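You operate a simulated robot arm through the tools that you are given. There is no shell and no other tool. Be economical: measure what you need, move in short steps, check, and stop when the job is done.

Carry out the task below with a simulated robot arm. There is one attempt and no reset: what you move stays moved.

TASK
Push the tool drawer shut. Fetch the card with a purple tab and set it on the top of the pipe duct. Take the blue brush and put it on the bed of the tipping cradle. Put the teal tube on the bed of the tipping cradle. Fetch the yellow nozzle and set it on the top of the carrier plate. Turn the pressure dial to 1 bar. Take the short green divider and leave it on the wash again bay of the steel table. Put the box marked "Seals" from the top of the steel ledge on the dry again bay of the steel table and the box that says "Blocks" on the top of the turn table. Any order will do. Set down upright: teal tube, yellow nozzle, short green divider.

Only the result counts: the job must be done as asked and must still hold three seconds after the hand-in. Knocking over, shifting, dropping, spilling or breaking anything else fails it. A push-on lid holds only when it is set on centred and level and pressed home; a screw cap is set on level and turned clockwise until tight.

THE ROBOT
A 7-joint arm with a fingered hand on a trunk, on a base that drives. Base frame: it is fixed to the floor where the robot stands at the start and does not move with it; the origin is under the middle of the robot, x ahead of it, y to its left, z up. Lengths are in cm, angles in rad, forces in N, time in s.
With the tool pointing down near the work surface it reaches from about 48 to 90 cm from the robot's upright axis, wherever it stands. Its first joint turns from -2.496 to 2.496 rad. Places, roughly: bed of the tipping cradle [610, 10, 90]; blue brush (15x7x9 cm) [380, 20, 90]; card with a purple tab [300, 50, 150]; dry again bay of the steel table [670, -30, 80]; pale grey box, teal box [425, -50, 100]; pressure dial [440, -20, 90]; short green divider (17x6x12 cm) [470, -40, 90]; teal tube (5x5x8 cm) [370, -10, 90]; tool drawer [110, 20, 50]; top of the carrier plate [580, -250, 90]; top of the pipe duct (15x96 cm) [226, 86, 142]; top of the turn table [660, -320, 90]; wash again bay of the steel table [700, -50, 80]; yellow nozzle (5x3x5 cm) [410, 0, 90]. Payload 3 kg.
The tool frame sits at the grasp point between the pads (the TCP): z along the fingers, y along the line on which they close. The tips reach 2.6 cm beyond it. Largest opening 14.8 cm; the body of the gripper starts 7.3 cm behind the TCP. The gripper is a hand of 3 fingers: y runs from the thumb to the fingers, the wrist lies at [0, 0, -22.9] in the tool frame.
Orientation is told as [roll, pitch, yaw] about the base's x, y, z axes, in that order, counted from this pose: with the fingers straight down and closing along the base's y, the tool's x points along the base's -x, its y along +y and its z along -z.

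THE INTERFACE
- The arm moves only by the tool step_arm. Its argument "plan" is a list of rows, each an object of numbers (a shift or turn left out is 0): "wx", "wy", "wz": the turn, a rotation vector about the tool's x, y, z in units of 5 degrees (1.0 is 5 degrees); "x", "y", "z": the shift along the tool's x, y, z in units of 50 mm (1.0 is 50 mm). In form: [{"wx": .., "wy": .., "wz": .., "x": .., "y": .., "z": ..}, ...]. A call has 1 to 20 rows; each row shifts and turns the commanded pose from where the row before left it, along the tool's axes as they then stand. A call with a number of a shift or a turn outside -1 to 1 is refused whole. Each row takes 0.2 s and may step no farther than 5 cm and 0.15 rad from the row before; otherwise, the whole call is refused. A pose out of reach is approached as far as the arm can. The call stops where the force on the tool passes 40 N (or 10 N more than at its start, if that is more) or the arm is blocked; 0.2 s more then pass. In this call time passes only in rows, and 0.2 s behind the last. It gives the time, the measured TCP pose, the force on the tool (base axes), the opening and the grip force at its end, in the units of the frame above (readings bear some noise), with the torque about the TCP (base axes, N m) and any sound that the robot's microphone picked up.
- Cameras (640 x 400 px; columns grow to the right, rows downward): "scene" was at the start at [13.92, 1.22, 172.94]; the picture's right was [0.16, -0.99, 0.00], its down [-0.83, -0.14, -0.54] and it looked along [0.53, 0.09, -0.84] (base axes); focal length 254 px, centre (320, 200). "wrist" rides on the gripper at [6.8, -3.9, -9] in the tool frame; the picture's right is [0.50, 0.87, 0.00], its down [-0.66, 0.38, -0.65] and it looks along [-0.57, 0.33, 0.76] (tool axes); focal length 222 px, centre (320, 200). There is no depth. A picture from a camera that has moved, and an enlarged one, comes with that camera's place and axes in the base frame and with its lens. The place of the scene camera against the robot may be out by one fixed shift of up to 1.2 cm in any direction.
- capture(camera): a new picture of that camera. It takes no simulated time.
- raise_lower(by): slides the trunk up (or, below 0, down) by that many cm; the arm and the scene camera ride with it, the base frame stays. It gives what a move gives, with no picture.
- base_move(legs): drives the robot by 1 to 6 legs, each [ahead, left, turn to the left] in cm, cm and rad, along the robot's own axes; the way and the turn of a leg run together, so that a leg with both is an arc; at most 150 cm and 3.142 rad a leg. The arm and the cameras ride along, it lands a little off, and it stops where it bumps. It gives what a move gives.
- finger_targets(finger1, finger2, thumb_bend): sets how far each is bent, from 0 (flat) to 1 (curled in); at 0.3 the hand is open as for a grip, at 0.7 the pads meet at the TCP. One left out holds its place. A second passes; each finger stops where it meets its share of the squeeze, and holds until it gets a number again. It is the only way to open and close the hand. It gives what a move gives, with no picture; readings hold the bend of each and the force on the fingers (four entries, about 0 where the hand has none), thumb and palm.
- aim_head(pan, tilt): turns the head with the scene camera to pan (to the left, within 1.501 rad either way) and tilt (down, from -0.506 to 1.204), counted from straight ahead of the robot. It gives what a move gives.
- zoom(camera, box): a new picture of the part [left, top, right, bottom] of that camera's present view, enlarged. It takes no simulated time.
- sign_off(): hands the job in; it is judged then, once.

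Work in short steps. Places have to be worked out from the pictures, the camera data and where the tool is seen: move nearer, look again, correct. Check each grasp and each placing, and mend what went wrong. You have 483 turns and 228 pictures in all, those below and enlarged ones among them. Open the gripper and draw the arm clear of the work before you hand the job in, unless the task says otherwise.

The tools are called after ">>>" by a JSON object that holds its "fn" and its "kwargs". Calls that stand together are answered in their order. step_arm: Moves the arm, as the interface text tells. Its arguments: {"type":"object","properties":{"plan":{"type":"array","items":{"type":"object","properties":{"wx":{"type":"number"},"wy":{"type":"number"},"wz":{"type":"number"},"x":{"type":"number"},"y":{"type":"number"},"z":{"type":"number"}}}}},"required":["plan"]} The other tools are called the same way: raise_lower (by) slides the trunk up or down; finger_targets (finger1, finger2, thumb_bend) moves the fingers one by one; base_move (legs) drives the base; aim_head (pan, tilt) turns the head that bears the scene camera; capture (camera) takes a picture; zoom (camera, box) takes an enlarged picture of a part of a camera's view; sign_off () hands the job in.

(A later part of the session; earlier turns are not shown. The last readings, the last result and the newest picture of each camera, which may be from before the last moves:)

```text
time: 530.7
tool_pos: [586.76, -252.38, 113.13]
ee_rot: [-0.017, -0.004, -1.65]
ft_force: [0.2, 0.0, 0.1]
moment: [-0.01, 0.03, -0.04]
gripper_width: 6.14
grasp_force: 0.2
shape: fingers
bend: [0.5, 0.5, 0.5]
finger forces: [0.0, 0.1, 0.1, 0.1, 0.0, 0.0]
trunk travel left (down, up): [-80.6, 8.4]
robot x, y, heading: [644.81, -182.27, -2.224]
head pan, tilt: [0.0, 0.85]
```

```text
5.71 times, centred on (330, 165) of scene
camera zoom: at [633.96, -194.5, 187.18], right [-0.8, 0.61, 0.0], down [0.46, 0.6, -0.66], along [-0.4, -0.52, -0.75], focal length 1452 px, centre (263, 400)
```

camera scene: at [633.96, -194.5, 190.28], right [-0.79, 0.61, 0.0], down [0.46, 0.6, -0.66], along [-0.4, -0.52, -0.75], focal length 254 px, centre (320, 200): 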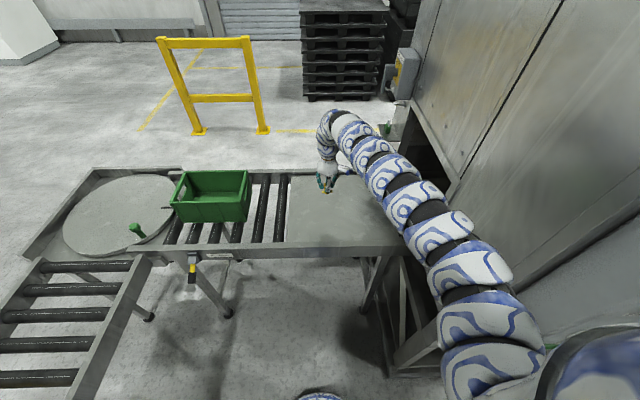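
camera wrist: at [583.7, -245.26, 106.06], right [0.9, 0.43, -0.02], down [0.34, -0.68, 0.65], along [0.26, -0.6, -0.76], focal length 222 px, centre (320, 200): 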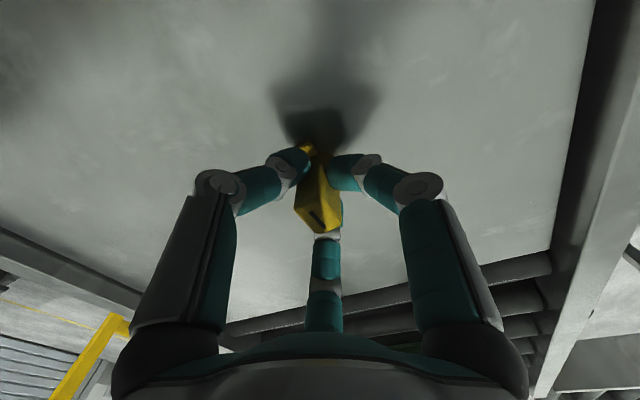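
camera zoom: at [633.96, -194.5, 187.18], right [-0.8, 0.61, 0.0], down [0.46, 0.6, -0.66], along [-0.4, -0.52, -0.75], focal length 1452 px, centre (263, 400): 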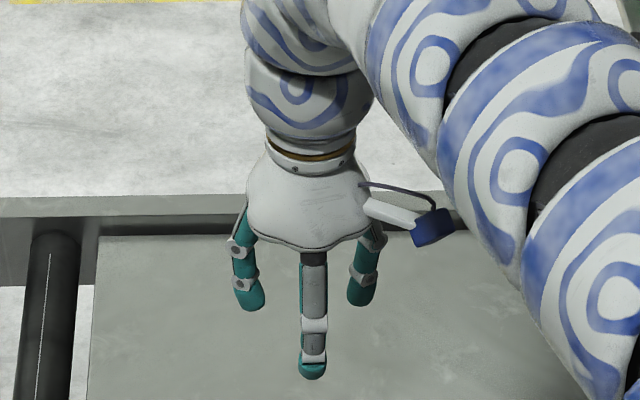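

The nozzle stands upright on the carrier plate. Back out the same way and return to the bench for the last box.

>>> {"fn": "base_move", "kwargs": {"legs": [[0, 0, 0.77], [-108, 0, 0], [0, 0, -0.772], [0, -142, 0]]}}

>>> {"fn": "aim_head", "kwargs": {"pan": 0, "tilt": 0.7}}

>>> {"fn": "capture", "kwargs": {"camera": "wrist"}}

```text
time: 547.0
tool_pos: [462.02, -58.51, 113.19]
ee_rot: [-0.017, -0.004, -1.655]
ft_force: [0.5, 1.1, -1.2]
moment: [0.01, -0.04, -0.02]
gripper_width: 6.17
grasp_force: 0.1
shape: fingers
bend: [0.5, 0.5, 0.5]
finger forces: [0.1, 0.0, 0.0, 0.1, 0.0, 0.0]
trunk travel left (down, up): [-80.6, 8.4]
robot x, y, heading: [519.83, 11.95, -2.223]
head pan, tilt: [0.0, 0.85]
```

```text
time: 547.7
tool_pos: [461.86, -58.53, 113.23]
ee_rot: [-0.017, -0.003, -1.655]
ft_force: [0.1, 0.4, 0.9]
moment: [0.0, 0.0, 0.0]
gripper_width: 6.17
grasp_force: 0.1
shape: fingers
bend: [0.5, 0.5, 0.5]
finger forces: [0.0, 0.1, 0.0, 0.0, 0.0, 0.1]
trunk travel left (down, up): [-80.6, 8.4]
robot x, y, heading: [519.67, 11.17, -2.218]
head pan, tilt: [0.0, 0.7]
```

```text
51 pictures are left
camera wrist: at [458.88, -51.47, 122.23], right [0.9, 0.43, -0.02], down [0.33, -0.68, 0.65], along [0.27, -0.59, -0.76], focal length 222 px, centre (320, 200)
```

wrist: 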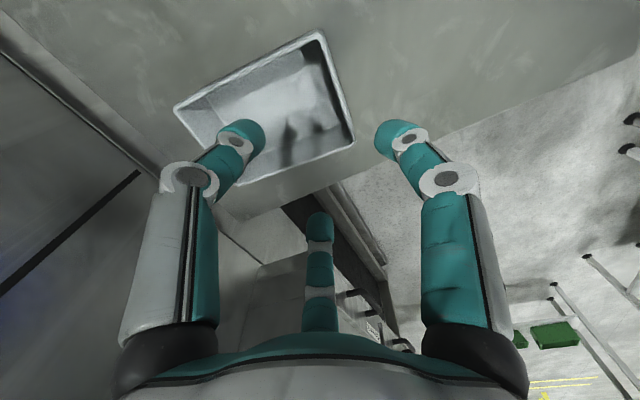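

The remaining pale box is below. Zoom on its +t side for a label.

>>> {"fn": "zoom", "kwargs": {"camera": "wrist", "box": [160, 20, 380, 200]}}

>>> {"fn": "zoom", "kwargs": {"camera": "scene", "box": [230, 100, 430, 250]}}

```text
2.22 times, centred on (270, 110) of wrist
camera zoom: at [458.88, -51.47, 122.23], right [0.9, 0.43, -0.02], down [0.33, -0.68, 0.65], along [0.27, -0.59, -0.76], focal length 494 px, centre (431, 400)
```

zoom: 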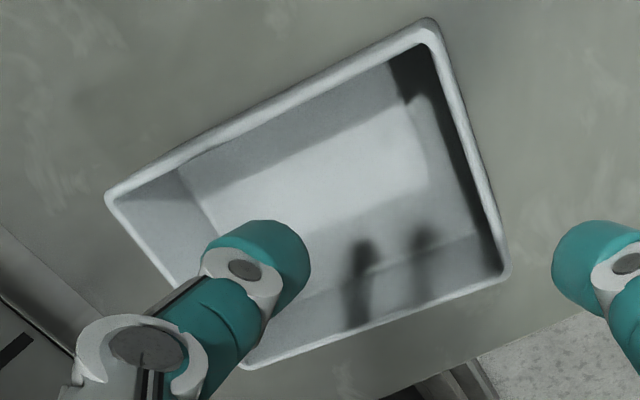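

```text
2.67 times, centred on (330, 175) of scene
camera zoom: at [508.91, -1.26, 188.41], right [-0.79, 0.61, 0.0], down [0.39, 0.51, -0.76], along [-0.46, -0.61, -0.64], focal length 677 px, centre (293, 267)
```

zoom: 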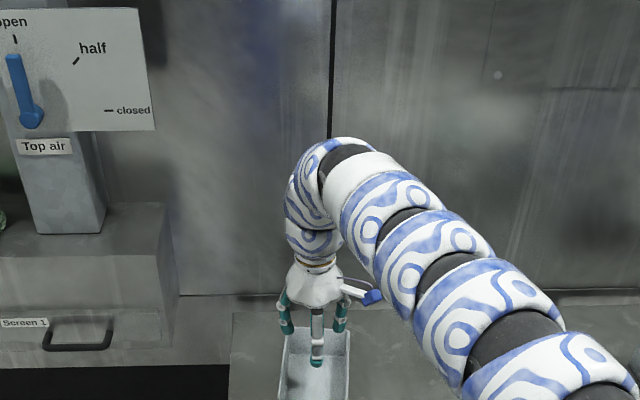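

No label seen from here; I'll shift left and look at its far (+t) side with the head camera.

>>> {"fn": "base_move", "kwargs": {"legs": [[0, 90, 0]]}}

>>> {"fn": "aim_head", "kwargs": {"pan": -0.75, "tilt": 0.6}}

>>> {"fn": "capture", "kwargs": {"camera": "scene"}}

```text
time: 552.4
tool_pos: [534.04, -113.39, 113.18]
ee_rot: [-0.018, -0.004, -1.647]
ft_force: [0.4, -0.4, -0.4]
moment: [-0.03, 0.02, 0.02]
gripper_width: 6.16
grasp_force: 0.0
shape: fingers
bend: [0.5, 0.5, 0.5]
finger forces: [0.0, 0.1, 0.1, 0.1, 0.0, 0.1]
trunk travel left (down, up): [-80.6, 8.4]
robot x, y, heading: [591.13, -42.43, -2.217]
head pan, tilt: [0.0, 0.7]
```

```text
time: 553.5
tool_pos: [534.03, -113.24, 113.16]
ee_rot: [-0.015, -0.003, -1.645]
ft_force: [0.5, -0.6, -0.3]
moment: [0.01, 0.01, 0.03]
gripper_width: 6.18
grasp_force: 0.1
shape: fingers
bend: [0.5, 0.5, 0.5]
finger forces: [0.0, 0.0, 0.0, 0.1, 0.1, 0.1]
trunk travel left (down, up): [-80.6, 8.4]
robot x, y, heading: [591.49, -42.53, -2.22]
head pan, tilt: [-0.75, 0.6]
```

```text
48 pictures are left
camera scene: at [576.95, -50.46, 189.27], right [-0.17, 0.98, 0.0], down [0.56, 0.1, -0.82], along [-0.81, -0.14, -0.57], focal length 254 px, centre (320, 200)
```

scene: 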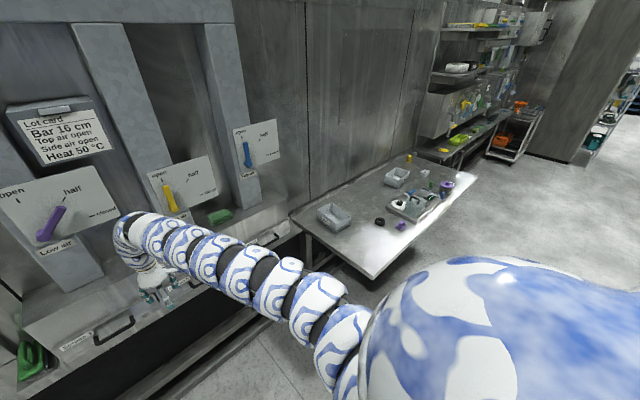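

>>> {"fn": "zoom", "kwargs": {"camera": "scene", "box": [295, 190, 365, 240]}}

```text
8.00 times, centred on (330, 215) of scene
camera zoom: at [576.95, -50.46, 189.27], right [-0.17, 0.98, 0.0], down [0.56, 0.1, -0.82], along [-0.81, -0.14, -0.57], focal length 2032 px, centre (240, 80)
```

zoom: 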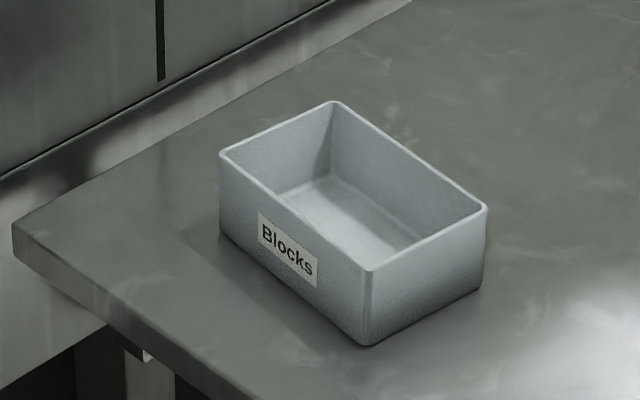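

"Blocks" confirmed on its far side. I'll go back, and pinch its near long wall (the −t side) with fingers inside.

>>> {"fn": "base_move", "kwargs": {"legs": [[0, -92, 0]]}}

>>> {"fn": "finger_targets", "kwargs": {"finger1": 0.45, "finger2": 0.45, "thumb_bend": 0.35}}

>>> {"fn": "step_arm", "kwargs": {"plan": [{"wz": 1}, {"wz": 1}, {"wz": 1}, {"wz": 1}, {"wz": 1}, {"wz": 1}, {"wz": 1}, {"wz": 0.5}]}}

>>> {"fn": "capture", "kwargs": {"camera": "wrist"}}

```text
time: 558.3
tool_pos: [460.23, -57.15, 113.15]
ee_rot: [-0.02, -0.002, -1.653]
ft_force: [0.1, -0.3, 0.7]
moment: [-0.01, 0.0, 0.02]
gripper_width: 6.17
grasp_force: 0.2
shape: fingers
bend: [0.5, 0.5, 0.5]
finger forces: [0.0, 0.1, 0.0, 0.1, 0.0, 0.0]
trunk travel left (down, up): [-80.6, 8.4]
robot x, y, heading: [517.95, 13.13, -2.225]
head pan, tilt: [-0.75, 0.6]
```

```text
time: 559.3
tool_pos: [460.15, -57.17, 113.26]
ee_rot: [-0.017, -0.004, -1.653]
ft_force: [-1.0, -0.5, 0.3]
moment: [0.0, 0.03, 0.0]
gripper_width: 9.51
grasp_force: 0.0
shape: fingers
bend: [0.45, 0.45, 0.35]
finger forces: [0.0, 0.0, 0.1, 0.0, 0.1, 0.0]
trunk travel left (down, up): [-80.6, 8.4]
robot x, y, heading: [517.91, 13.07, -2.224]
head pan, tilt: [-0.75, 0.6]
```

```text
time: 561.1
tool_pos: [460.19, -57.18, 113.22]
ee_rot: [-0.013, -0.014, -2.309]
ft_force: [0.7, 0.4, 0.2]
moment: [-0.02, -0.01, 0.01]
gripper_width: 9.5
grasp_force: 0.0
shape: fingers
bend: [0.45, 0.45, 0.35]
finger forces: [0.1, 0.1, 0.0, 0.1, 0.0, 0.0]
trunk travel left (down, up): [-80.6, 8.4]
robot x, y, heading: [517.92, 12.9, -2.225]
head pan, tilt: [-0.75, 0.6]
```

```text
46 pictures are left
camera wrist: at [462.05, -49.6, 122.16], right [0.98, -0.21, -0.02], down [-0.15, -0.74, 0.66], along [-0.15, -0.64, -0.75], focal length 222 px, centre (320, 200)
```

wrist: 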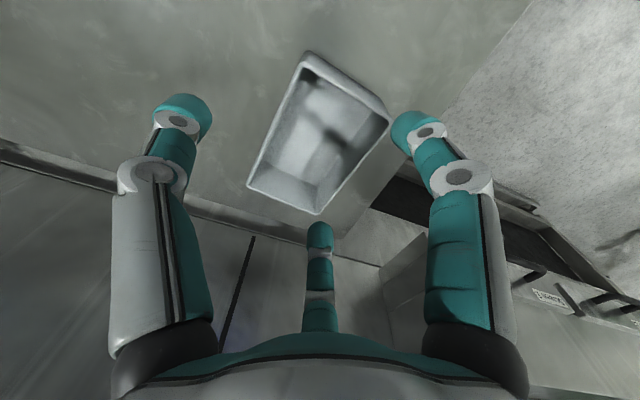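

Wall midpoint about (454,-59.2). Move over it and partway down.

>>> {"fn": "step_arm", "kwargs": {"plan": [{"x": -0.57, "y": -0.33}, {"x": -0.56, "y": -0.32}, {"z": 0.7}, {"z": 0.7}]}}

>>> {"fn": "capture", "kwargs": {"camera": "wrist"}}

```text
time: 562.1
tool_pos: [456.29, -56.49, 107.97]
ee_rot: [-0.011, -0.014, -2.307]
ft_force: [-0.6, -0.3, 0.4]
moment: [0.03, -0.01, -0.04]
gripper_width: 9.53
grasp_force: 0.1
shape: fingers
bend: [0.45, 0.45, 0.35]
finger forces: [0.0, 0.1, 0.1, 0.0, 0.0, 0.0]
out of reach, approached as far as the arm can: row 2, 3, 4
trunk travel left (down, up): [-80.6, 8.4]
robot x, y, heading: [518.33, 13.31, -2.226]
head pan, tilt: [-0.75, 0.6]
```

```text
45 pictures are left
camera wrist: at [458.1, -48.91, 116.86], right [0.98, -0.21, -0.02], down [-0.15, -0.74, 0.66], along [-0.15, -0.64, -0.75], focal length 222 px, centre (320, 200)
```

wrist: 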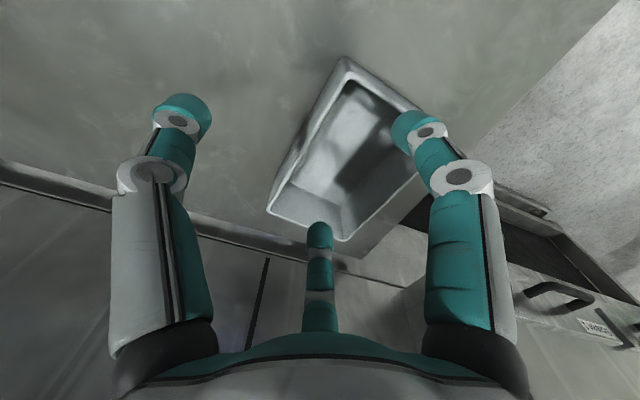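

Out of reach by a little: raise, drive 14 cm closer and bring the tool back over the wall.

>>> {"fn": "raise_lower", "kwargs": {"by": 5}}

>>> {"fn": "base_move", "kwargs": {"legs": [[13, 0, 0]]}}

>>> {"fn": "step_arm", "kwargs": {"plan": [{"x": 0.7, "y": -0.07}, {"x": 0.7, "y": -0.07}, {"x": 0.6, "y": -0.06}]}}

>>> {"fn": "capture", "kwargs": {"camera": "wrist"}}

```text
time: 563.0
tool_pos: [456.14, -56.51, 112.93]
ee_rot: [-0.014, -0.015, -2.307]
ft_force: [-0.4, -0.2, -0.6]
moment: [-0.02, 0.0, 0.0]
gripper_width: 9.53
grasp_force: 0.1
shape: fingers
bend: [0.45, 0.45, 0.35]
finger forces: [0.0, 0.1, 0.0, 0.0, 0.0, 0.1]
trunk travel left (down, up): [-85.6, 3.4]
robot x, y, heading: [518.45, 13.02, -2.223]
head pan, tilt: [-0.75, 0.6]
```

```text
time: 564.3
tool_pos: [448.21, -66.92, 112.79]
ee_rot: [-0.013, -0.011, -2.308]
ft_force: [-0.7, -0.5, -0.1]
moment: [0.02, -0.01, -0.01]
gripper_width: 9.55
grasp_force: 0.2
shape: fingers
bend: [0.45, 0.45, 0.35]
finger forces: [0.1, 0.0, 0.1, 0.0, 0.0, 0.0]
trunk travel left (down, up): [-85.6, 3.4]
robot x, y, heading: [510.31, 3.19, -2.223]
head pan, tilt: [-0.75, 0.6]
```

```text
time: 565.1
tool_pos: [454.03, -58.61, 112.66]
ee_rot: [-0.009, -0.014, -2.307]
ft_force: [0.6, 0.8, 0.4]
moment: [-0.04, 0.02, -0.02]
gripper_width: 9.56
grasp_force: 0.0
shape: fingers
bend: [0.45, 0.45, 0.35]
finger forces: [0.0, 0.0, 0.0, 0.0, 0.0, 0.1]
trunk travel left (down, up): [-85.6, 3.4]
robot x, y, heading: [510.58, 2.76, -2.218]
head pan, tilt: [-0.75, 0.6]
```

```text
44 pictures are left
camera wrist: at [455.95, -50.98, 121.58], right [0.98, -0.21, -0.02], down [-0.15, -0.74, 0.66], along [-0.15, -0.64, -0.75], focal length 222 px, centre (320, 200)
```

wrist: 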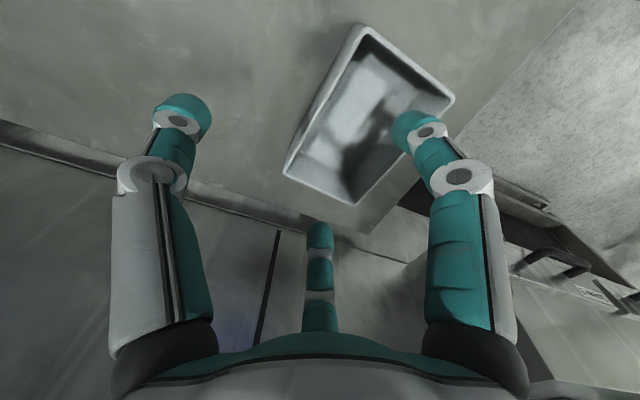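

Aligned on the wall. Lower 12.5 cm and check.

>>> {"fn": "raise_lower", "kwargs": {"by": -12.5}}

>>> {"fn": "capture", "kwargs": {"camera": "wrist"}}

```text
time: 566.7
tool_pos: [454.16, -58.75, 100.21]
ee_rot: [-0.012, -0.013, -2.308]
ft_force: [0.1, 0.0, -1.0]
moment: [0.0, 0.02, -0.03]
gripper_width: 9.55
grasp_force: 0.1
shape: fingers
bend: [0.45, 0.45, 0.35]
finger forces: [0.0, 0.1, 0.1, 0.0, 0.0, 0.1]
trunk travel left (down, up): [-73.1, 15.9]
robot x, y, heading: [510.1, 3.01, -2.224]
head pan, tilt: [-0.75, 0.6]
```

```text
43 pictures are left
camera wrist: at [456.12, -51.18, 109.11], right [0.98, -0.21, -0.02], down [-0.15, -0.74, 0.66], along [-0.15, -0.64, -0.75], focal length 222 px, centre (320, 200)
```

wrist: 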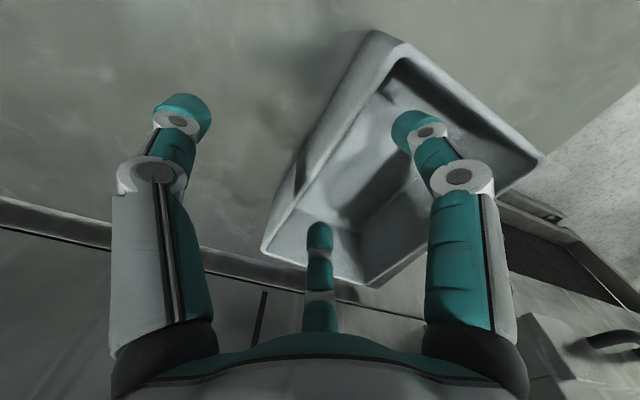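

Same geometry as with the Seals box: fingers inside, thumb outside. Down 4 cm and close.

>>> {"fn": "raise_lower", "kwargs": {"by": -4.2}}

>>> {"fn": "finger_targets", "kwargs": {"finger1": 0.8, "finger2": 0.8, "thumb_bend": 0.8}}

>>> {"fn": "raise_lower", "kwargs": {"by": 3}}

>>> {"fn": "capture", "kwargs": {"camera": "wrist"}}

```text
time: 567.5
tool_pos: [454.19, -58.83, 95.9]
ee_rot: [-0.012, -0.013, -2.308]
ft_force: [1.2, -0.1, -0.1]
moment: [0.0, 0.0, 0.0]
gripper_width: 9.52
grasp_force: 0.1
shape: fingers
bend: [0.45, 0.45, 0.35]
finger forces: [0.1, 0.1, 0.0, 0.0, 0.1, 0.0]
trunk travel left (down, up): [-68.9, 20.1]
robot x, y, heading: [510.33, 2.69, -2.228]
head pan, tilt: [-0.75, 0.6]
```

```text
time: 568.5
tool_pos: [454.13, -58.84, 95.93]
ee_rot: [-0.014, -0.014, -2.307]
ft_force: [0.6, 0.0, -2.0]
moment: [0.05, 0.05, 0.01]
gripper_width: 0.25
grasp_force: 7.1
shape: fingers
bend: [0.77, 0.77, 0.67]
finger forces: [0.0, 0.0, 0.0, 0.0, 13.7, 0.0]
trunk travel left (down, up): [-68.9, 20.1]
robot x, y, heading: [509.87, 2.9, -2.223]
head pan, tilt: [-0.75, 0.6]
```

```text
time: 569.3
tool_pos: [454.24, -58.74, 99.02]
ee_rot: [-0.012, -0.013, -2.307]
ft_force: [-0.5, -0.4, -3.1]
moment: [0.09, 0.05, -0.01]
gripper_width: 0.34
grasp_force: 21.9
shape: fingers
bend: [0.77, 0.77, 0.67]
finger forces: [14.0, 14.8, 0.0, 0.0, 15.0, 0.0]
trunk travel left (down, up): [-71.9, 17.1]
robot x, y, heading: [510.37, 2.92, -2.226]
head pan, tilt: [-0.75, 0.6]
```

```text
42 pictures are left
camera wrist: at [456.09, -51.2, 107.87], right [0.98, -0.21, -0.02], down [-0.15, -0.74, 0.66], along [-0.15, -0.64, -0.75], focal length 222 px, centre (320, 200)
```

wrist: 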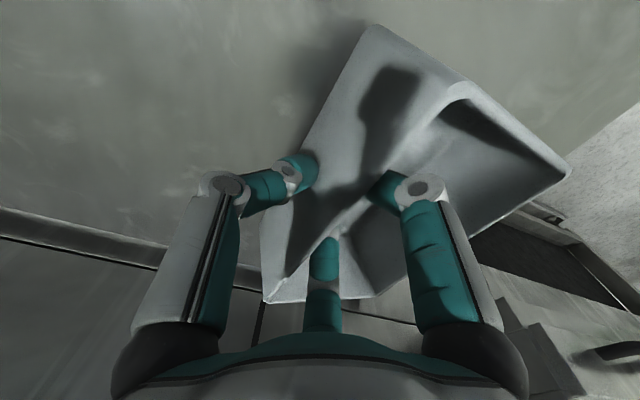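

Held as before. Raise and travel towards the turn table.

>>> {"fn": "raise_lower", "kwargs": {"by": 17}}

>>> {"fn": "base_move", "kwargs": {"legs": [[0, 0, 1.569], [140, 0, 0], [16, 0, 0], [0, 0, -0.81]]}}

>>> {"fn": "aim_head", "kwargs": {"pan": 0, "tilt": 0.6}}

>>> {"fn": "capture", "kwargs": {"camera": "scene"}}

```text
time: 571.2
tool_pos: [454.13, -58.78, 116.06]
ee_rot: [-0.011, -0.015, -2.308]
ft_force: [-0.3, -0.3, -3.8]
moment: [0.12, 0.09, 0.01]
gripper_width: 0.38
grasp_force: 22.3
shape: fingers
bend: [0.77, 0.77, 0.72]
finger forces: [14.5, 14.9, 0.0, 0.0, 15.7, 0.1]
trunk travel left (down, up): [-88.9, 0.1]
robot x, y, heading: [510.17, 2.54, -2.221]
head pan, tilt: [-0.75, 0.6]
```

```text
time: 585.1
tool_pos: [634.0, -175.79, 115.89]
ee_rot: [-0.011, -0.014, -1.557]
ft_force: [-0.5, -0.1, -2.9]
moment: [0.02, 0.13, -0.06]
gripper_width: 0.36
grasp_force: 22.4
shape: fingers
bend: [0.77, 0.77, 0.72]
finger forces: [14.2, 14.8, 0.0, 0.0, 15.9, 0.1]
trunk travel left (down, up): [-88.9, 0.1]
robot x, y, heading: [632.93, -92.02, -1.473]
head pan, tilt: [-0.75, 0.6]
```

```text
time: 586.2
tool_pos: [633.97, -175.72, 116.02]
ee_rot: [-0.011, -0.014, -1.558]
ft_force: [-0.9, -0.5, -4.0]
moment: [-0.01, 0.14, 0.02]
gripper_width: 0.32
grasp_force: 22.5
shape: fingers
bend: [0.77, 0.77, 0.72]
finger forces: [14.5, 14.6, 0.0, 0.1, 16.1, 0.0]
trunk travel left (down, up): [-88.9, 0.1]
robot x, y, heading: [633.38, -92.56, -1.474]
head pan, tilt: [0.0, 0.6]
```

```text
41 pictures are left
camera scene: at [633.73, -109.15, 197.57], right [-1.0, -0.1, 0.0], down [-0.05, 0.56, -0.82], along [0.08, -0.82, -0.57], focal length 254 px, centre (320, 200)
```

scene: 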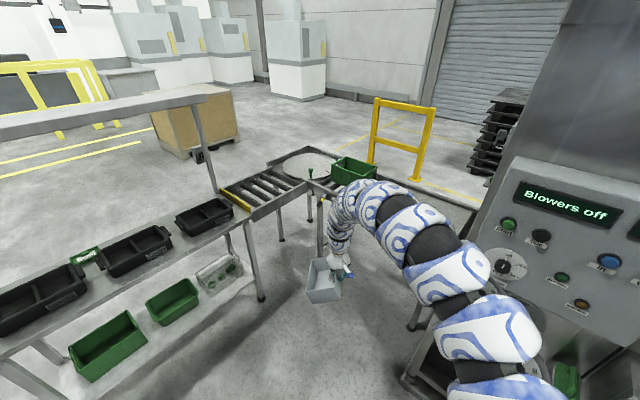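

The turn table's centre is about (667,-318). Drive forward to just short of it.

>>> {"fn": "base_move", "kwargs": {"legs": [[134, 4.5, 0]]}}

>>> {"fn": "aim_head", "kwargs": {"pan": 0.05, "tilt": 0.9}}

>>> {"fn": "capture", "kwargs": {"camera": "scene"}}

>>> {"fn": "capture", "kwargs": {"camera": "wrist"}}

```text
time: 592.9
tool_pos: [651.11, -308.17, 115.84]
ee_rot: [-0.011, -0.014, -1.559]
ft_force: [-0.5, -0.5, -3.2]
moment: [0.01, 0.18, -0.02]
gripper_width: 0.37
grasp_force: 22.8
shape: fingers
bend: [0.77, 0.77, 0.72]
finger forces: [14.6, 14.5, 0.0, 0.1, 16.1, 0.0]
trunk travel left (down, up): [-88.9, 0.1]
robot x, y, heading: [650.43, -224.75, -1.474]
head pan, tilt: [0.0, 0.6]
```

```text
time: 593.7
tool_pos: [651.13, -308.17, 115.94]
ee_rot: [-0.012, -0.012, -1.56]
ft_force: [-1.7, 0.3, -3.2]
moment: [0.05, 0.13, -0.01]
gripper_width: 0.35
grasp_force: 22.1
shape: fingers
bend: [0.77, 0.77, 0.72]
finger forces: [14.5, 14.7, 0.0, 0.0, 16.1, 0.1]
trunk travel left (down, up): [-88.9, 0.1]
robot x, y, heading: [650.37, -224.76, -1.477]
head pan, tilt: [0.051, 0.901]
```

```text
40 pictures are left
camera scene: at [651.16, -240.3, 195.1], right [-0.99, -0.14, 0.0], down [-0.11, 0.78, -0.62], along [0.09, -0.61, -0.78], focal length 254 px, centre (320, 200)
```

scene: 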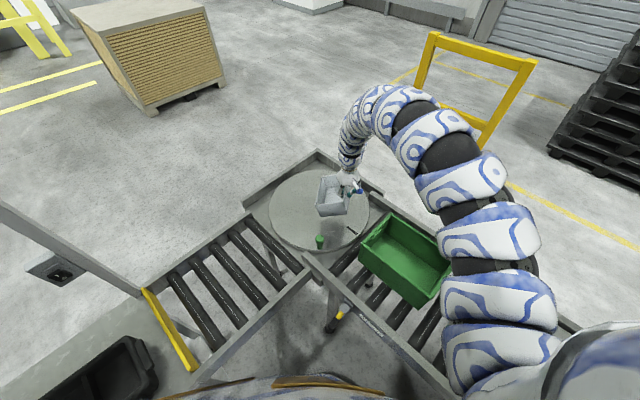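

```text
39 pictures are left
camera wrist: at [647.28, -301.39, 124.87], right [0.86, 0.51, -0.02], down [0.39, -0.64, 0.66], along [0.32, -0.57, -0.75], focal length 222 px, centre (320, 200)
```

wrist: 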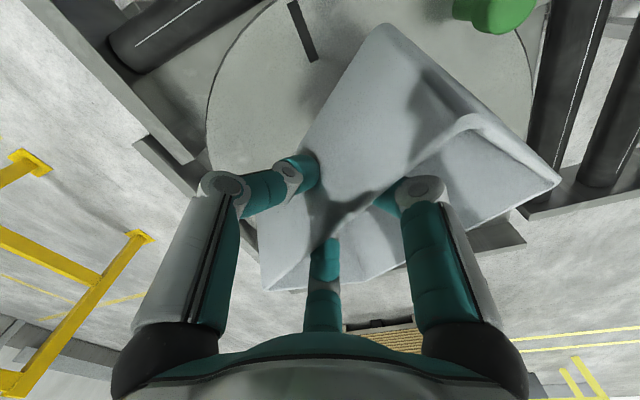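

The turn table is about 26 cm in radius around (663.5,-316.5). Shift the box nearer its middle and lower.

>>> {"fn": "step_arm", "kwargs": {"plan": [{"y": 0.5, "x": -0.55}, {"y": 0.5, "x": -0.55}]}}

>>> {"fn": "raise_lower", "kwargs": {"by": -10}}

>>> {"fn": "capture", "kwargs": {"camera": "wrist"}}

>>> {"fn": "zoom", "kwargs": {"camera": "scene", "box": [240, 130, 420, 270]}}

```text
time: 594.3
tool_pos: [656.17, -313.74, 115.82]
ee_rot: [-0.012, -0.013, -1.561]
ft_force: [0.1, -0.8, -2.1]
moment: [0.01, 0.09, -0.03]
gripper_width: 0.32
grasp_force: 14.4
shape: fingers
bend: [0.77, 0.77, 0.72]
finger forces: [15.1, 0.0, 0.0, 0.0, 14.1, 0.1]
trunk travel left (down, up): [-88.9, 0.1]
robot x, y, heading: [650.37, -225.16, -1.472]
head pan, tilt: [0.051, 0.901]
```

```text
time: 595.6
tool_pos: [656.19, -313.72, 105.85]
ee_rot: [-0.013, -0.013, -1.561]
ft_force: [0.0, 0.5, -3.1]
moment: [0.05, 0.17, 0.0]
gripper_width: 0.3
grasp_force: 22.3
shape: fingers
bend: [0.77, 0.77, 0.72]
finger forces: [14.3, 14.6, 0.1, 0.0, 16.3, 0.0]
trunk travel left (down, up): [-78.9, 10.1]
robot x, y, heading: [650.3, -224.92, -1.478]
head pan, tilt: [0.051, 0.901]
```

```text
38 pictures are left
camera wrist: at [652.37, -306.89, 114.84], right [0.86, 0.51, -0.02], down [0.39, -0.64, 0.66], along [0.32, -0.57, -0.75], focal length 222 px, centre (320, 200)
```

wrist: 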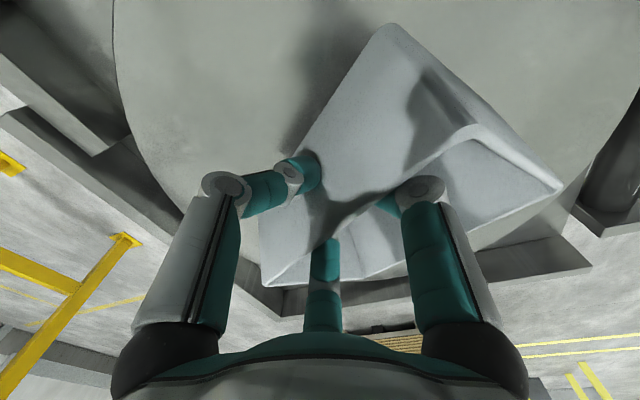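

```text
2.86 times, centred on (330, 200) of scene
camera zoom: at [651.17, -240.27, 185.09], right [-0.99, -0.14, 0.0], down [-0.11, 0.78, -0.62], along [0.09, -0.61, -0.78], focal length 726 px, centre (291, 200)
```

zoom: 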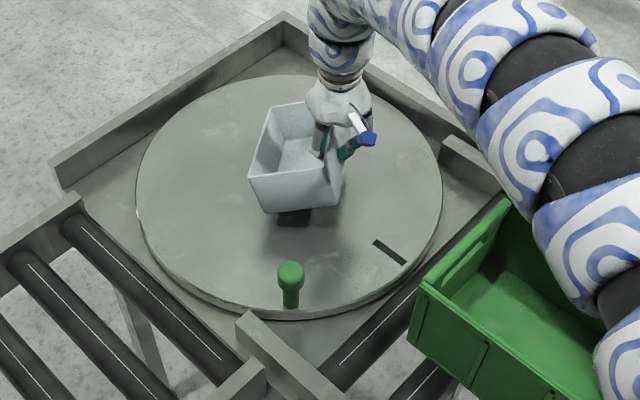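

Box is over the table, clear of the green knob. Lowering in steps.

>>> {"fn": "raise_lower", "kwargs": {"by": -4}}

>>> {"fn": "raise_lower", "kwargs": {"by": -1.5}}

>>> {"fn": "raise_lower", "kwargs": {"by": -1.5}}

>>> {"fn": "raise_lower", "kwargs": {"by": -1}}

>>> {"fn": "capture", "kwargs": {"camera": "wrist"}}

```text
time: 596.4
tool_pos: [656.14, -313.59, 101.98]
ee_rot: [-0.013, -0.015, -1.56]
ft_force: [-0.3, 0.4, -2.1]
moment: [0.0, 0.04, -0.01]
gripper_width: 0.28
grasp_force: 20.5
shape: fingers
bend: [0.77, 0.77, 0.72]
finger forces: [14.0, 12.7, 0.0, 0.0, 14.1, 0.1]
trunk travel left (down, up): [-74.9, 14.1]
robot x, y, heading: [650.5, -224.92, -1.476]
head pan, tilt: [0.051, 0.901]
```

```text
time: 597.1
tool_pos: [656.14, -313.76, 100.42]
ee_rot: [-0.01, -0.015, -1.56]
ft_force: [-0.2, 0.4, -1.9]
moment: [-0.07, 0.04, -0.02]
gripper_width: 0.23
grasp_force: 19.9
shape: fingers
bend: [0.77, 0.77, 0.72]
finger forces: [13.9, 12.5, 0.0, 0.1, 13.9, 0.0]
trunk travel left (down, up): [-73.4, 15.6]
robot x, y, heading: [650.3, -224.94, -1.477]
head pan, tilt: [0.051, 0.901]
```

```text
time: 597.7
tool_pos: [656.19, -313.65, 98.85]
ee_rot: [-0.013, -0.015, -1.56]
ft_force: [-0.3, -1.2, 0.4]
moment: [-0.05, 0.04, -0.01]
gripper_width: 0.21
grasp_force: 14.2
shape: fingers
bend: [0.77, 0.77, 0.72]
finger forces: [14.2, 0.0, 0.0, 0.0, 13.8, 0.0]
trunk travel left (down, up): [-71.9, 17.1]
robot x, y, heading: [650.21, -225.22, -1.476]
head pan, tilt: [0.051, 0.901]
```

```text
time: 598.3
tool_pos: [656.03, -313.66, 98.27]
ee_rot: [-0.014, -0.02, -1.561]
ft_force: [-4.9, -1.3, 25.6]
moment: [-0.05, 0.08, -0.01]
gripper_width: 0.14
grasp_force: 11.7
shape: fingers
bend: [0.78, 0.78, 0.75]
finger forces: [0.0, 0.0, 0.0, 0.0, 23.8, 0.0]
trunk travel left (down, up): [-70.9, 18.1]
robot x, y, heading: [650.36, -224.43, -1.478]
head pan, tilt: [0.051, 0.901]
```

```text
36 pictures are left
camera wrist: at [652.26, -306.83, 107.14], right [0.86, 0.51, -0.02], down [0.39, -0.64, 0.66], along [0.32, -0.58, -0.75], focal length 222 px, centre (320, 200)
```

wrist: 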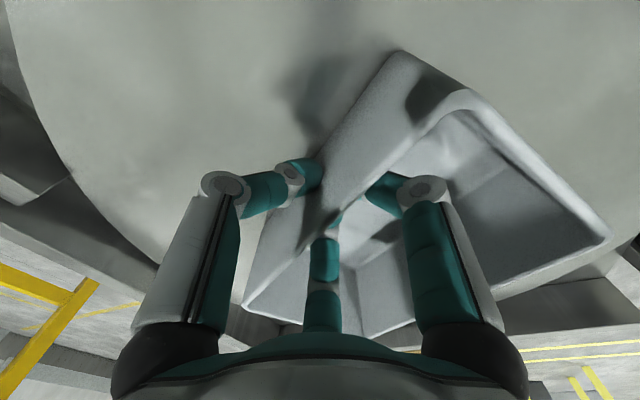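

The box is flat with firm contact. Ease up slightly, release and rise.

>>> {"fn": "raise_lower", "kwargs": {"by": 0.4}}

>>> {"fn": "finger_targets", "kwargs": {"finger1": 0.5, "finger2": 0.5, "thumb_bend": 0.4}}

>>> {"fn": "raise_lower", "kwargs": {"by": 16}}

>>> {"fn": "zoom", "kwargs": {"camera": "scene", "box": [240, 130, 420, 270]}}

```text
time: 598.8
tool_pos: [656.08, -313.53, 98.3]
ee_rot: [-0.012, -0.015, -1.561]
ft_force: [-3.7, -3.8, 12.2]
moment: [-0.07, 0.1, 0.02]
gripper_width: 0.15
grasp_force: 18.3
shape: fingers
bend: [0.78, 0.78, 0.75]
finger forces: [16.1, 0.0, 0.0, 0.0, 20.2, 0.0]
trunk travel left (down, up): [-71.3, 17.7]
robot x, y, heading: [650.26, -224.56, -1.482]
head pan, tilt: [0.051, 0.901]
```

```text
time: 599.8
tool_pos: [656.09, -313.63, 98.33]
ee_rot: [-0.012, -0.013, -1.562]
ft_force: [0.6, 0.3, 0.2]
moment: [-0.02, -0.02, 0.0]
gripper_width: 7.85
grasp_force: 0.1
shape: fingers
bend: [0.5, 0.5, 0.4]
finger forces: [0.0, 0.0, 0.1, 0.1, 0.0, 0.0]
trunk travel left (down, up): [-71.3, 17.7]
robot x, y, heading: [650.3, -225.06, -1.476]
head pan, tilt: [0.051, 0.901]
```

```text
time: 601.6
tool_pos: [656.14, -313.72, 114.27]
ee_rot: [-0.011, -0.014, -1.561]
ft_force: [0.9, -0.7, 0.2]
moment: [0.01, 0.0, 0.02]
gripper_width: 7.84
grasp_force: 0.1
shape: fingers
bend: [0.5, 0.5, 0.4]
finger forces: [0.1, 0.0, 0.1, 0.0, 0.0, 0.0]
trunk travel left (down, up): [-87.3, 1.7]
robot x, y, heading: [650.22, -224.8, -1.479]
head pan, tilt: [0.051, 0.901]
```

```text
2.86 times, centred on (330, 200) of scene
camera zoom: at [651.16, -240.27, 193.49], right [-0.99, -0.14, 0.0], down [-0.11, 0.78, -0.62], along [0.09, -0.61, -0.78], focal length 726 px, centre (291, 200)
```

zoom: 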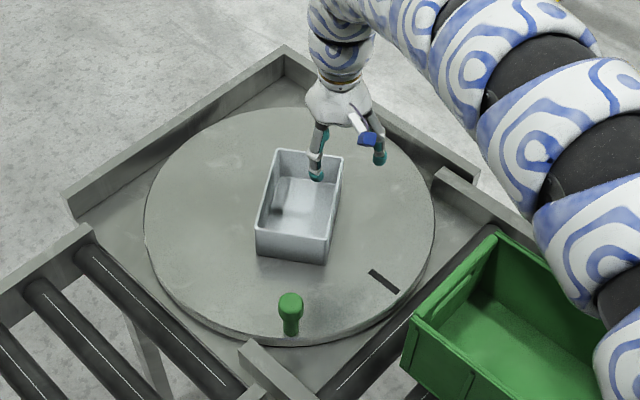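

"Blocks" stands on the turn table. Back away and do final checks: nozzle and cradle.

>>> {"fn": "base_move", "kwargs": {"legs": [[-134, -4, 0]]}}

>>> {"fn": "finger_targets", "kwargs": {"finger1": 0.3, "finger2": 0.3, "thumb_bend": 0.3}}

>>> {"fn": "aim_head", "kwargs": {"pan": -0.3, "tilt": 0.6}}

>>> {"fn": "capture", "kwargs": {"camera": "scene"}}

>>> {"fn": "base_move", "kwargs": {"legs": [[0, 0, -0.75], [0, -130, 0], [-5, -62, 0]]}}

>>> {"fn": "aim_head", "kwargs": {"pan": 0.2, "tilt": 0.9}}

>>> {"fn": "capture", "kwargs": {"camera": "scene"}}

```text
time: 608.3
tool_pos: [639.68, -181.11, 114.29]
ee_rot: [-0.013, -0.015, -1.553]
ft_force: [0.2, -0.1, -0.3]
moment: [0.0, 0.0, 0.01]
gripper_width: 7.88
grasp_force: 0.0
shape: fingers
bend: [0.5, 0.5, 0.4]
finger forces: [0.0, 0.0, 0.1, 0.1, 0.0, 0.0]
trunk travel left (down, up): [-87.3, 1.7]
robot x, y, heading: [633.1, -92.27, -1.475]
head pan, tilt: [0.051, 0.901]
```

```text
time: 609.3
tool_pos: [639.62, -181.01, 114.37]
ee_rot: [-0.013, -0.014, -1.553]
ft_force: [0.0, 0.9, 0.5]
moment: [0.0, 0.01, -0.04]
gripper_width: 12.66
grasp_force: 0.1
shape: fingers
bend: [0.3, 0.3, 0.3]
finger forces: [0.1, 0.0, 0.0, 0.0, 0.0, 0.0]
trunk travel left (down, up): [-87.3, 1.7]
robot x, y, heading: [633.19, -92.0, -1.471]
head pan, tilt: [0.051, 0.901]
```

```text
time: 610.2
tool_pos: [639.82, -181.07, 114.39]
ee_rot: [-0.011, -0.014, -1.553]
ft_force: [0.1, 0.7, 0.5]
moment: [0.02, -0.02, 0.04]
gripper_width: 12.68
grasp_force: 0.1
shape: fingers
bend: [0.3, 0.3, 0.3]
finger forces: [0.0, 0.0, 0.0, 0.0, 0.0, 0.1]
trunk travel left (down, up): [-87.3, 1.7]
robot x, y, heading: [633.23, -92.05, -1.472]
head pan, tilt: [-0.3, 0.6]
```

```text
34 pictures are left
camera scene: at [631.31, -108.86, 195.97], right [-0.98, 0.2, 0.0], down [0.11, 0.55, -0.82], along [-0.16, -0.81, -0.57], focal length 254 px, centre (320, 200)
```

scene: 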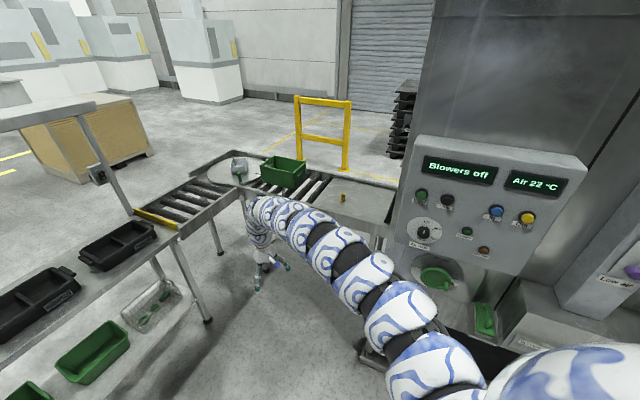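

```text
time: 612.2
tool_pos: [588.03, -168.6, 114.42]
ee_rot: [-0.005, -0.017, -2.16]
ft_force: [0.0, 0.4, 0.1]
moment: [0.01, -0.01, 0.03]
gripper_width: 12.71
grasp_force: 0.1
shape: fingers
bend: [0.3, 0.3, 0.3]
finger forces: [0.0, 0.0, 0.0, 0.0, 0.0, 0.0]
trunk travel left (down, up): [-87.3, 1.7]
robot x, y, heading: [633.58, -92.03, -2.096]
head pan, tilt: [-0.3, 0.6]
stopped in leg 1: the robot was blocked; the commanded pose is now the measured one
```

```text
time: 613.2
tool_pos: [587.98, -168.59, 114.5]
ee_rot: [-0.008, -0.017, -2.161]
ft_force: [0.0, -0.6, -0.4]
moment: [0.02, -0.04, -0.03]
gripper_width: 12.69
grasp_force: 0.1
shape: fingers
bend: [0.3, 0.3, 0.3]
finger forces: [0.1, 0.1, 0.0, 0.0, 0.1, 0.0]
trunk travel left (down, up): [-87.3, 1.7]
robot x, y, heading: [633.21, -91.95, -2.097]
head pan, tilt: [0.201, 0.901]
```

```text
33 pictures are left
camera scene: at [625.96, -106.35, 193.5], right [-0.95, 0.32, 0.0], down [0.25, 0.74, -0.62], along [-0.2, -0.59, -0.78], focal length 254 px, centre (320, 200)
```

scene: 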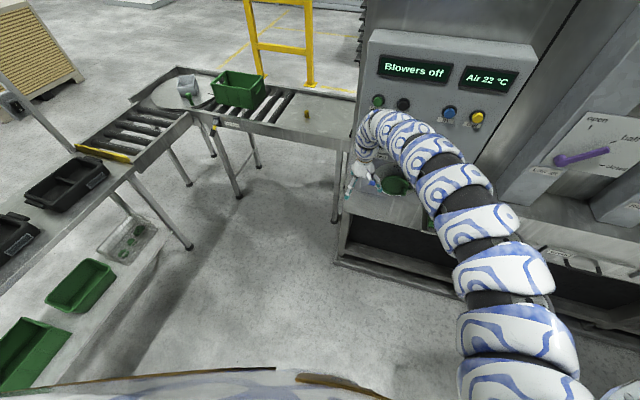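

The hand bumped the machine's control panel on the turn. I'll turn back left, retreat, and inspect the panel for changes.

>>> {"fn": "base_move", "kwargs": {"legs": [[0, 0, 0.25], [-25, 0, 0], [0, 0, -0.37]]}}

>>> {"fn": "aim_head", "kwargs": {"pan": 0.15, "tilt": 0.6}}

>>> {"fn": "zoom", "kwargs": {"camera": "scene", "box": [200, 80, 520, 320]}}

```text
time: 617.0
tool_pos: [585.62, -138.2, 114.41]
ee_rot: [-0.007, -0.017, -2.285]
ft_force: [0.6, -0.4, 0.4]
moment: [-0.01, 0.01, 0.0]
gripper_width: 12.69
grasp_force: 0.1
shape: fingers
bend: [0.3, 0.3, 0.3]
finger forces: [0.0, 0.0, 0.0, 0.1, 0.0, 0.0]
trunk travel left (down, up): [-87.3, 1.7]
robot x, y, heading: [640.3, -68.08, -2.218]
head pan, tilt: [0.201, 0.901]
```

```text
time: 617.8
tool_pos: [585.69, -138.22, 114.33]
ee_rot: [-0.006, -0.016, -2.285]
ft_force: [-0.7, 0.2, 0.2]
moment: [-0.01, 0.01, 0.0]
gripper_width: 12.69
grasp_force: 0.0
shape: fingers
bend: [0.3, 0.3, 0.3]
finger forces: [0.1, 0.0, 0.0, 0.1, 0.0, 0.1]
trunk travel left (down, up): [-87.3, 1.7]
robot x, y, heading: [640.34, -67.96, -2.22]
head pan, tilt: [0.15, 0.6]
```

```text
1.67 times, centred on (360, 200) of scene
camera zoom: at [630.01, -82.23, 195.97], right [-0.88, 0.48, 0.0], down [0.27, 0.5, -0.82], along [-0.4, -0.72, -0.57], focal length 423 px, centre (253, 200)
```

zoom: 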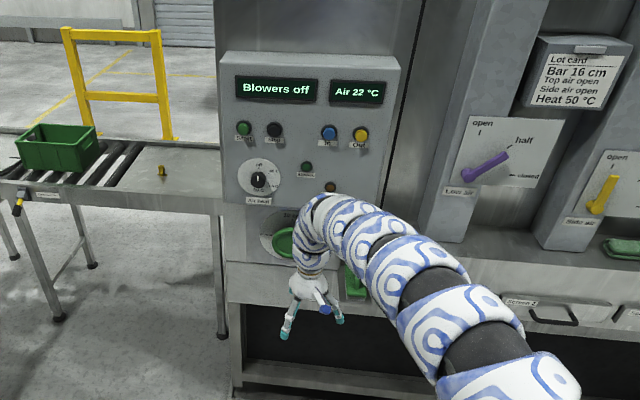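

Levers look the same; zoom in on the panel's "Air heat" knob and buttons.

>>> {"fn": "zoom", "kwargs": {"camera": "scene", "box": [325, 110, 455, 220]}}

```text
3.64 times, centred on (390, 165) of scene
camera zoom: at [630.01, -82.23, 195.97], right [-0.88, 0.48, 0.0], down [0.27, 0.5, -0.82], along [-0.4, -0.72, -0.57], focal length 924 px, centre (66, 327)
```

zoom: 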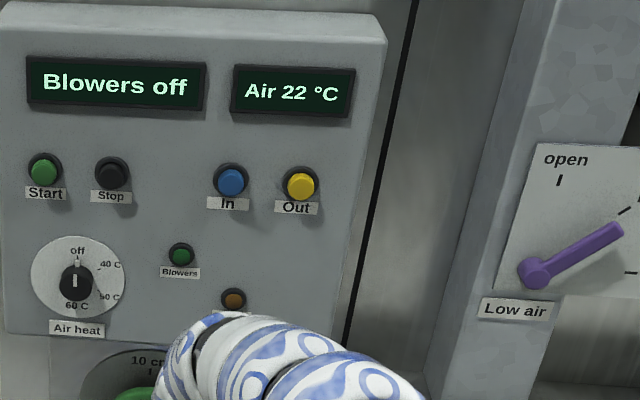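

The Air heat knob is exactly at "off", displays unchanged. I'll move aside to see the green wheel beneath.

>>> {"fn": "base_move", "kwargs": {"legs": [[-5, -45, 0]]}}

>>> {"fn": "aim_head", "kwargs": {"pan": 0.6, "tilt": 0.6}}

>>> {"fn": "capture", "kwargs": {"camera": "scene"}}

```text
time: 619.9
tool_pos: [557.63, -115.44, 114.32]
ee_rot: [-0.004, -0.018, -2.379]
ft_force: [-0.6, -0.3, 0.2]
moment: [-0.03, -0.03, -0.01]
gripper_width: 12.67
grasp_force: 0.0
shape: fingers
bend: [0.3, 0.3, 0.3]
finger forces: [0.0, 0.0, 0.0, 0.0, 0.0, 0.1]
trunk travel left (down, up): [-87.3, 1.7]
robot x, y, heading: [618.45, -50.82, -2.311]
head pan, tilt: [0.15, 0.6]
stopped in leg 1: the robot was blocked; the commanded pose is now the measured one
```

```text
time: 620.8
tool_pos: [557.6, -115.46, 114.23]
ee_rot: [-0.008, -0.018, -2.378]
ft_force: [-0.5, 0.0, 1.2]
moment: [-0.02, 0.0, -0.04]
gripper_width: 12.69
grasp_force: 0.0
shape: fingers
bend: [0.3, 0.3, 0.3]
finger forces: [0.0, 0.0, 0.0, 0.0, 0.0, 0.0]
trunk travel left (down, up): [-87.3, 1.7]
robot x, y, heading: [618.44, -50.58, -2.316]
head pan, tilt: [0.6, 0.6]
```

```text
30 pictures are left
camera scene: at [610.72, -65.39, 195.97], right [-0.99, 0.14, 0.0], down [0.08, 0.56, -0.83], along [-0.12, -0.82, -0.56], focal length 254 px, centre (320, 200)
```

scene: 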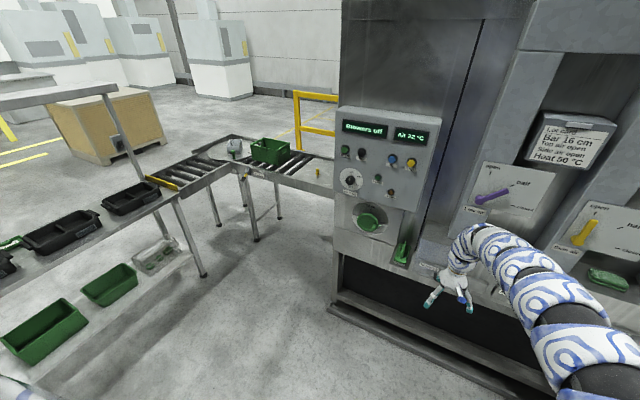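

The base touched the table behind me. First check the wheel here, then the table and cradle.

>>> {"fn": "zoom", "kwargs": {"camera": "scene", "box": [330, 95, 450, 275]}}

>>> {"fn": "base_move", "kwargs": {"legs": [[18, 0, 0.09]]}}

>>> {"fn": "base_move", "kwargs": {"legs": [[0, 0, 1.57]]}}

>>> {"fn": "aim_head", "kwargs": {"pan": 1.3, "tilt": 0.7}}

>>> {"fn": "capture", "kwargs": {"camera": "scene"}}

```text
2.22 times, centred on (390, 185) of scene
camera zoom: at [610.72, -65.39, 195.97], right [-0.99, 0.14, 0.0], down [0.08, 0.56, -0.83], along [-0.12, -0.82, -0.56], focal length 564 px, centre (164, 233)
```

zoom: 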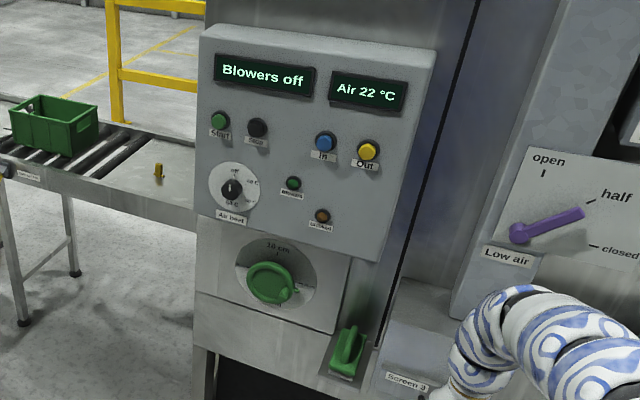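

```text
time: 622.3
tool_pos: [552.36, -134.42, 114.42]
ee_rot: [-0.007, -0.017, -2.289]
ft_force: [5.2, 9.4, 1.0]
moment: [-0.01, -0.02, 0.23]
gripper_width: 12.7
grasp_force: 5.7
shape: fingers
bend: [0.3, 0.39, 0.3]
finger forces: [0.0, 10.9, 0.0, 0.0, 0.0, 0.1]
trunk travel left (down, up): [-87.3, 1.7]
robot x, y, heading: [607.1, -64.56, -2.227]
head pan, tilt: [0.6, 0.6]
```

```text
time: 626.5
tool_pos: [676.89, -118.89, 114.33]
ee_rot: [-0.006, -0.019, -0.713]
ft_force: [0.1, -1.2, -0.4]
moment: [0.02, 0.01, -0.02]
gripper_width: 12.7
grasp_force: 0.1
shape: fingers
bend: [0.3, 0.3, 0.3]
finger forces: [0.1, 0.0, 0.1, 0.1, 0.0, 0.1]
trunk travel left (down, up): [-87.3, 1.7]
robot x, y, heading: [606.99, -64.27, -0.653]
head pan, tilt: [0.6, 0.6]
```

```text
time: 627.6
tool_pos: [676.92, -118.99, 114.48]
ee_rot: [-0.008, -0.017, -0.712]
ft_force: [0.6, 0.2, 0.2]
moment: [0.0, -0.03, -0.04]
gripper_width: 12.67
grasp_force: 0.1
shape: fingers
bend: [0.3, 0.3, 0.3]
finger forces: [0.0, 0.1, 0.0, 0.0, 0.1, 0.1]
trunk travel left (down, up): [-87.3, 1.7]
robot x, y, heading: [606.79, -64.35, -0.646]
head pan, tilt: [1.3, 0.7]
```

```text
28 pictures are left
camera scene: at [619.07, -64.19, 195.11], right [0.6, -0.8, 0.0], down [-0.51, -0.39, -0.77], along [0.61, 0.46, -0.64], focal length 254 px, centre (320, 200)
```

scene: 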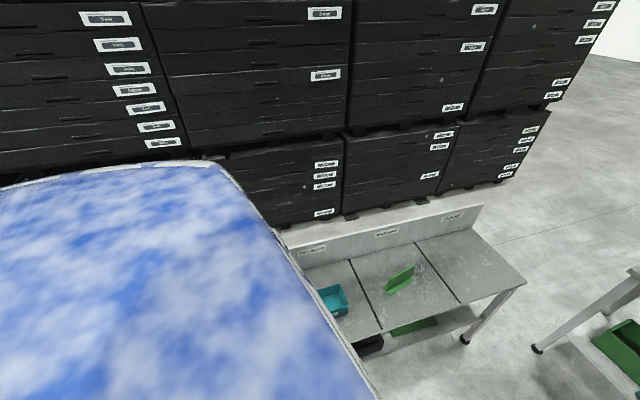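

Seals and divider are fine. A finger touched something at the hopper side as I moved; check the levers there.

>>> {"fn": "aim_head", "kwargs": {"pan": -1.45, "tilt": 0.5}}

>>> {"fn": "capture", "kwargs": {"camera": "scene"}}

```text
time: 630.0
tool_pos: [676.96, -118.96, 114.41]
ee_rot: [-0.007, -0.018, -0.714]
ft_force: [0.4, 0.3, 0.0]
moment: [0.01, -0.04, 0.01]
gripper_width: 12.68
grasp_force: 0.1
shape: fingers
bend: [0.3, 0.3, 0.3]
finger forces: [0.0, 0.0, 0.1, 0.0, 0.0, 0.0]
trunk travel left (down, up): [-87.3, 1.7]
robot x, y, heading: [606.64, -64.73, -0.646]
head pan, tilt: [-1.45, 0.499]
```

```text
27 pictures are left
camera scene: at [607.72, -77.17, 196.88], right [-0.86, 0.5, 0.0], down [0.24, 0.41, -0.88], along [-0.44, -0.76, -0.48], focal length 254 px, centre (320, 200)
```

scene: 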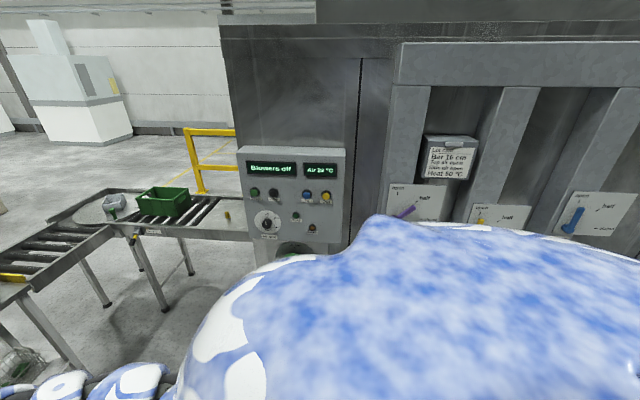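

>>> {"fn": "zoom", "kwargs": {"camera": "scene", "box": [370, 120, 640, 260]}}

```text
2.37 times, centred on (505, 190) of scene
camera zoom: at [607.72, -77.17, 196.88], right [-0.86, 0.5, 0.0], down [0.24, 0.41, -0.88], along [-0.44, -0.76, -0.48], focal length 602 px, centre (-118, 224)
```

zoom: 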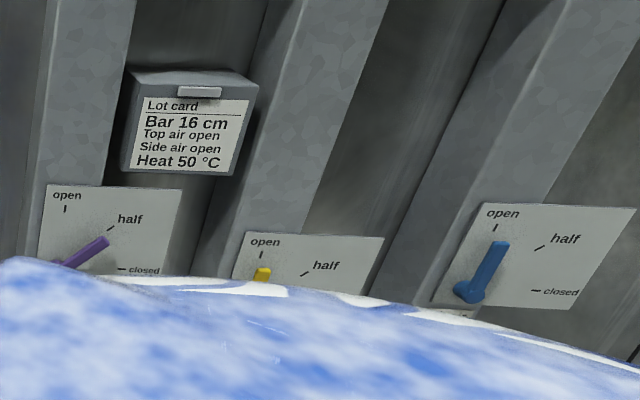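

Levers are unchanged (yellow and blue at open, purple at half). Now check the cradle after the base's bump.

>>> {"fn": "base_move", "kwargs": {"legs": [[0, 0, 0.9]]}}

>>> {"fn": "aim_head", "kwargs": {"pan": 1.2, "tilt": 0.8}}

>>> {"fn": "capture", "kwargs": {"camera": "scene"}}

```text
time: 632.7
tool_pos: [693.14, -43.37, 114.36]
ee_rot: [-0.006, -0.018, 0.188]
ft_force: [-0.4, 0.0, 0.0]
moment: [0.01, 0.02, 0.01]
gripper_width: 12.67
grasp_force: 0.1
shape: fingers
bend: [0.3, 0.3, 0.3]
finger forces: [0.0, 0.1, 0.0, 0.0, 0.0, 0.0]
trunk travel left (down, up): [-87.3, 1.7]
robot x, y, heading: [606.98, -64.67, 0.252]
head pan, tilt: [-1.45, 0.499]
```

```text
time: 635.1
tool_pos: [693.02, -43.52, 114.33]
ee_rot: [-0.007, -0.016, 0.187]
ft_force: [-0.5, 0.8, 0.3]
moment: [0.0, 0.01, 0.02]
gripper_width: 12.71
grasp_force: 0.1
shape: fingers
bend: [0.3, 0.3, 0.3]
finger forces: [0.0, 0.1, 0.0, 0.0, 0.0, 0.1]
trunk travel left (down, up): [-87.3, 1.7]
robot x, y, heading: [606.85, -64.42, 0.25]
head pan, tilt: [1.201, 0.799]
```

```text
25 pictures are left
camera scene: at [614.67, -54.46, 194.29], right [0.99, -0.12, 0.0], down [-0.09, -0.71, -0.7], along [0.08, 0.69, -0.72], focal length 254 px, centre (320, 200)
```

scene: 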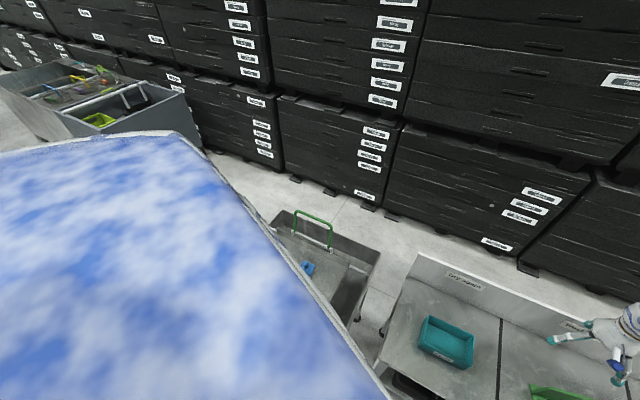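

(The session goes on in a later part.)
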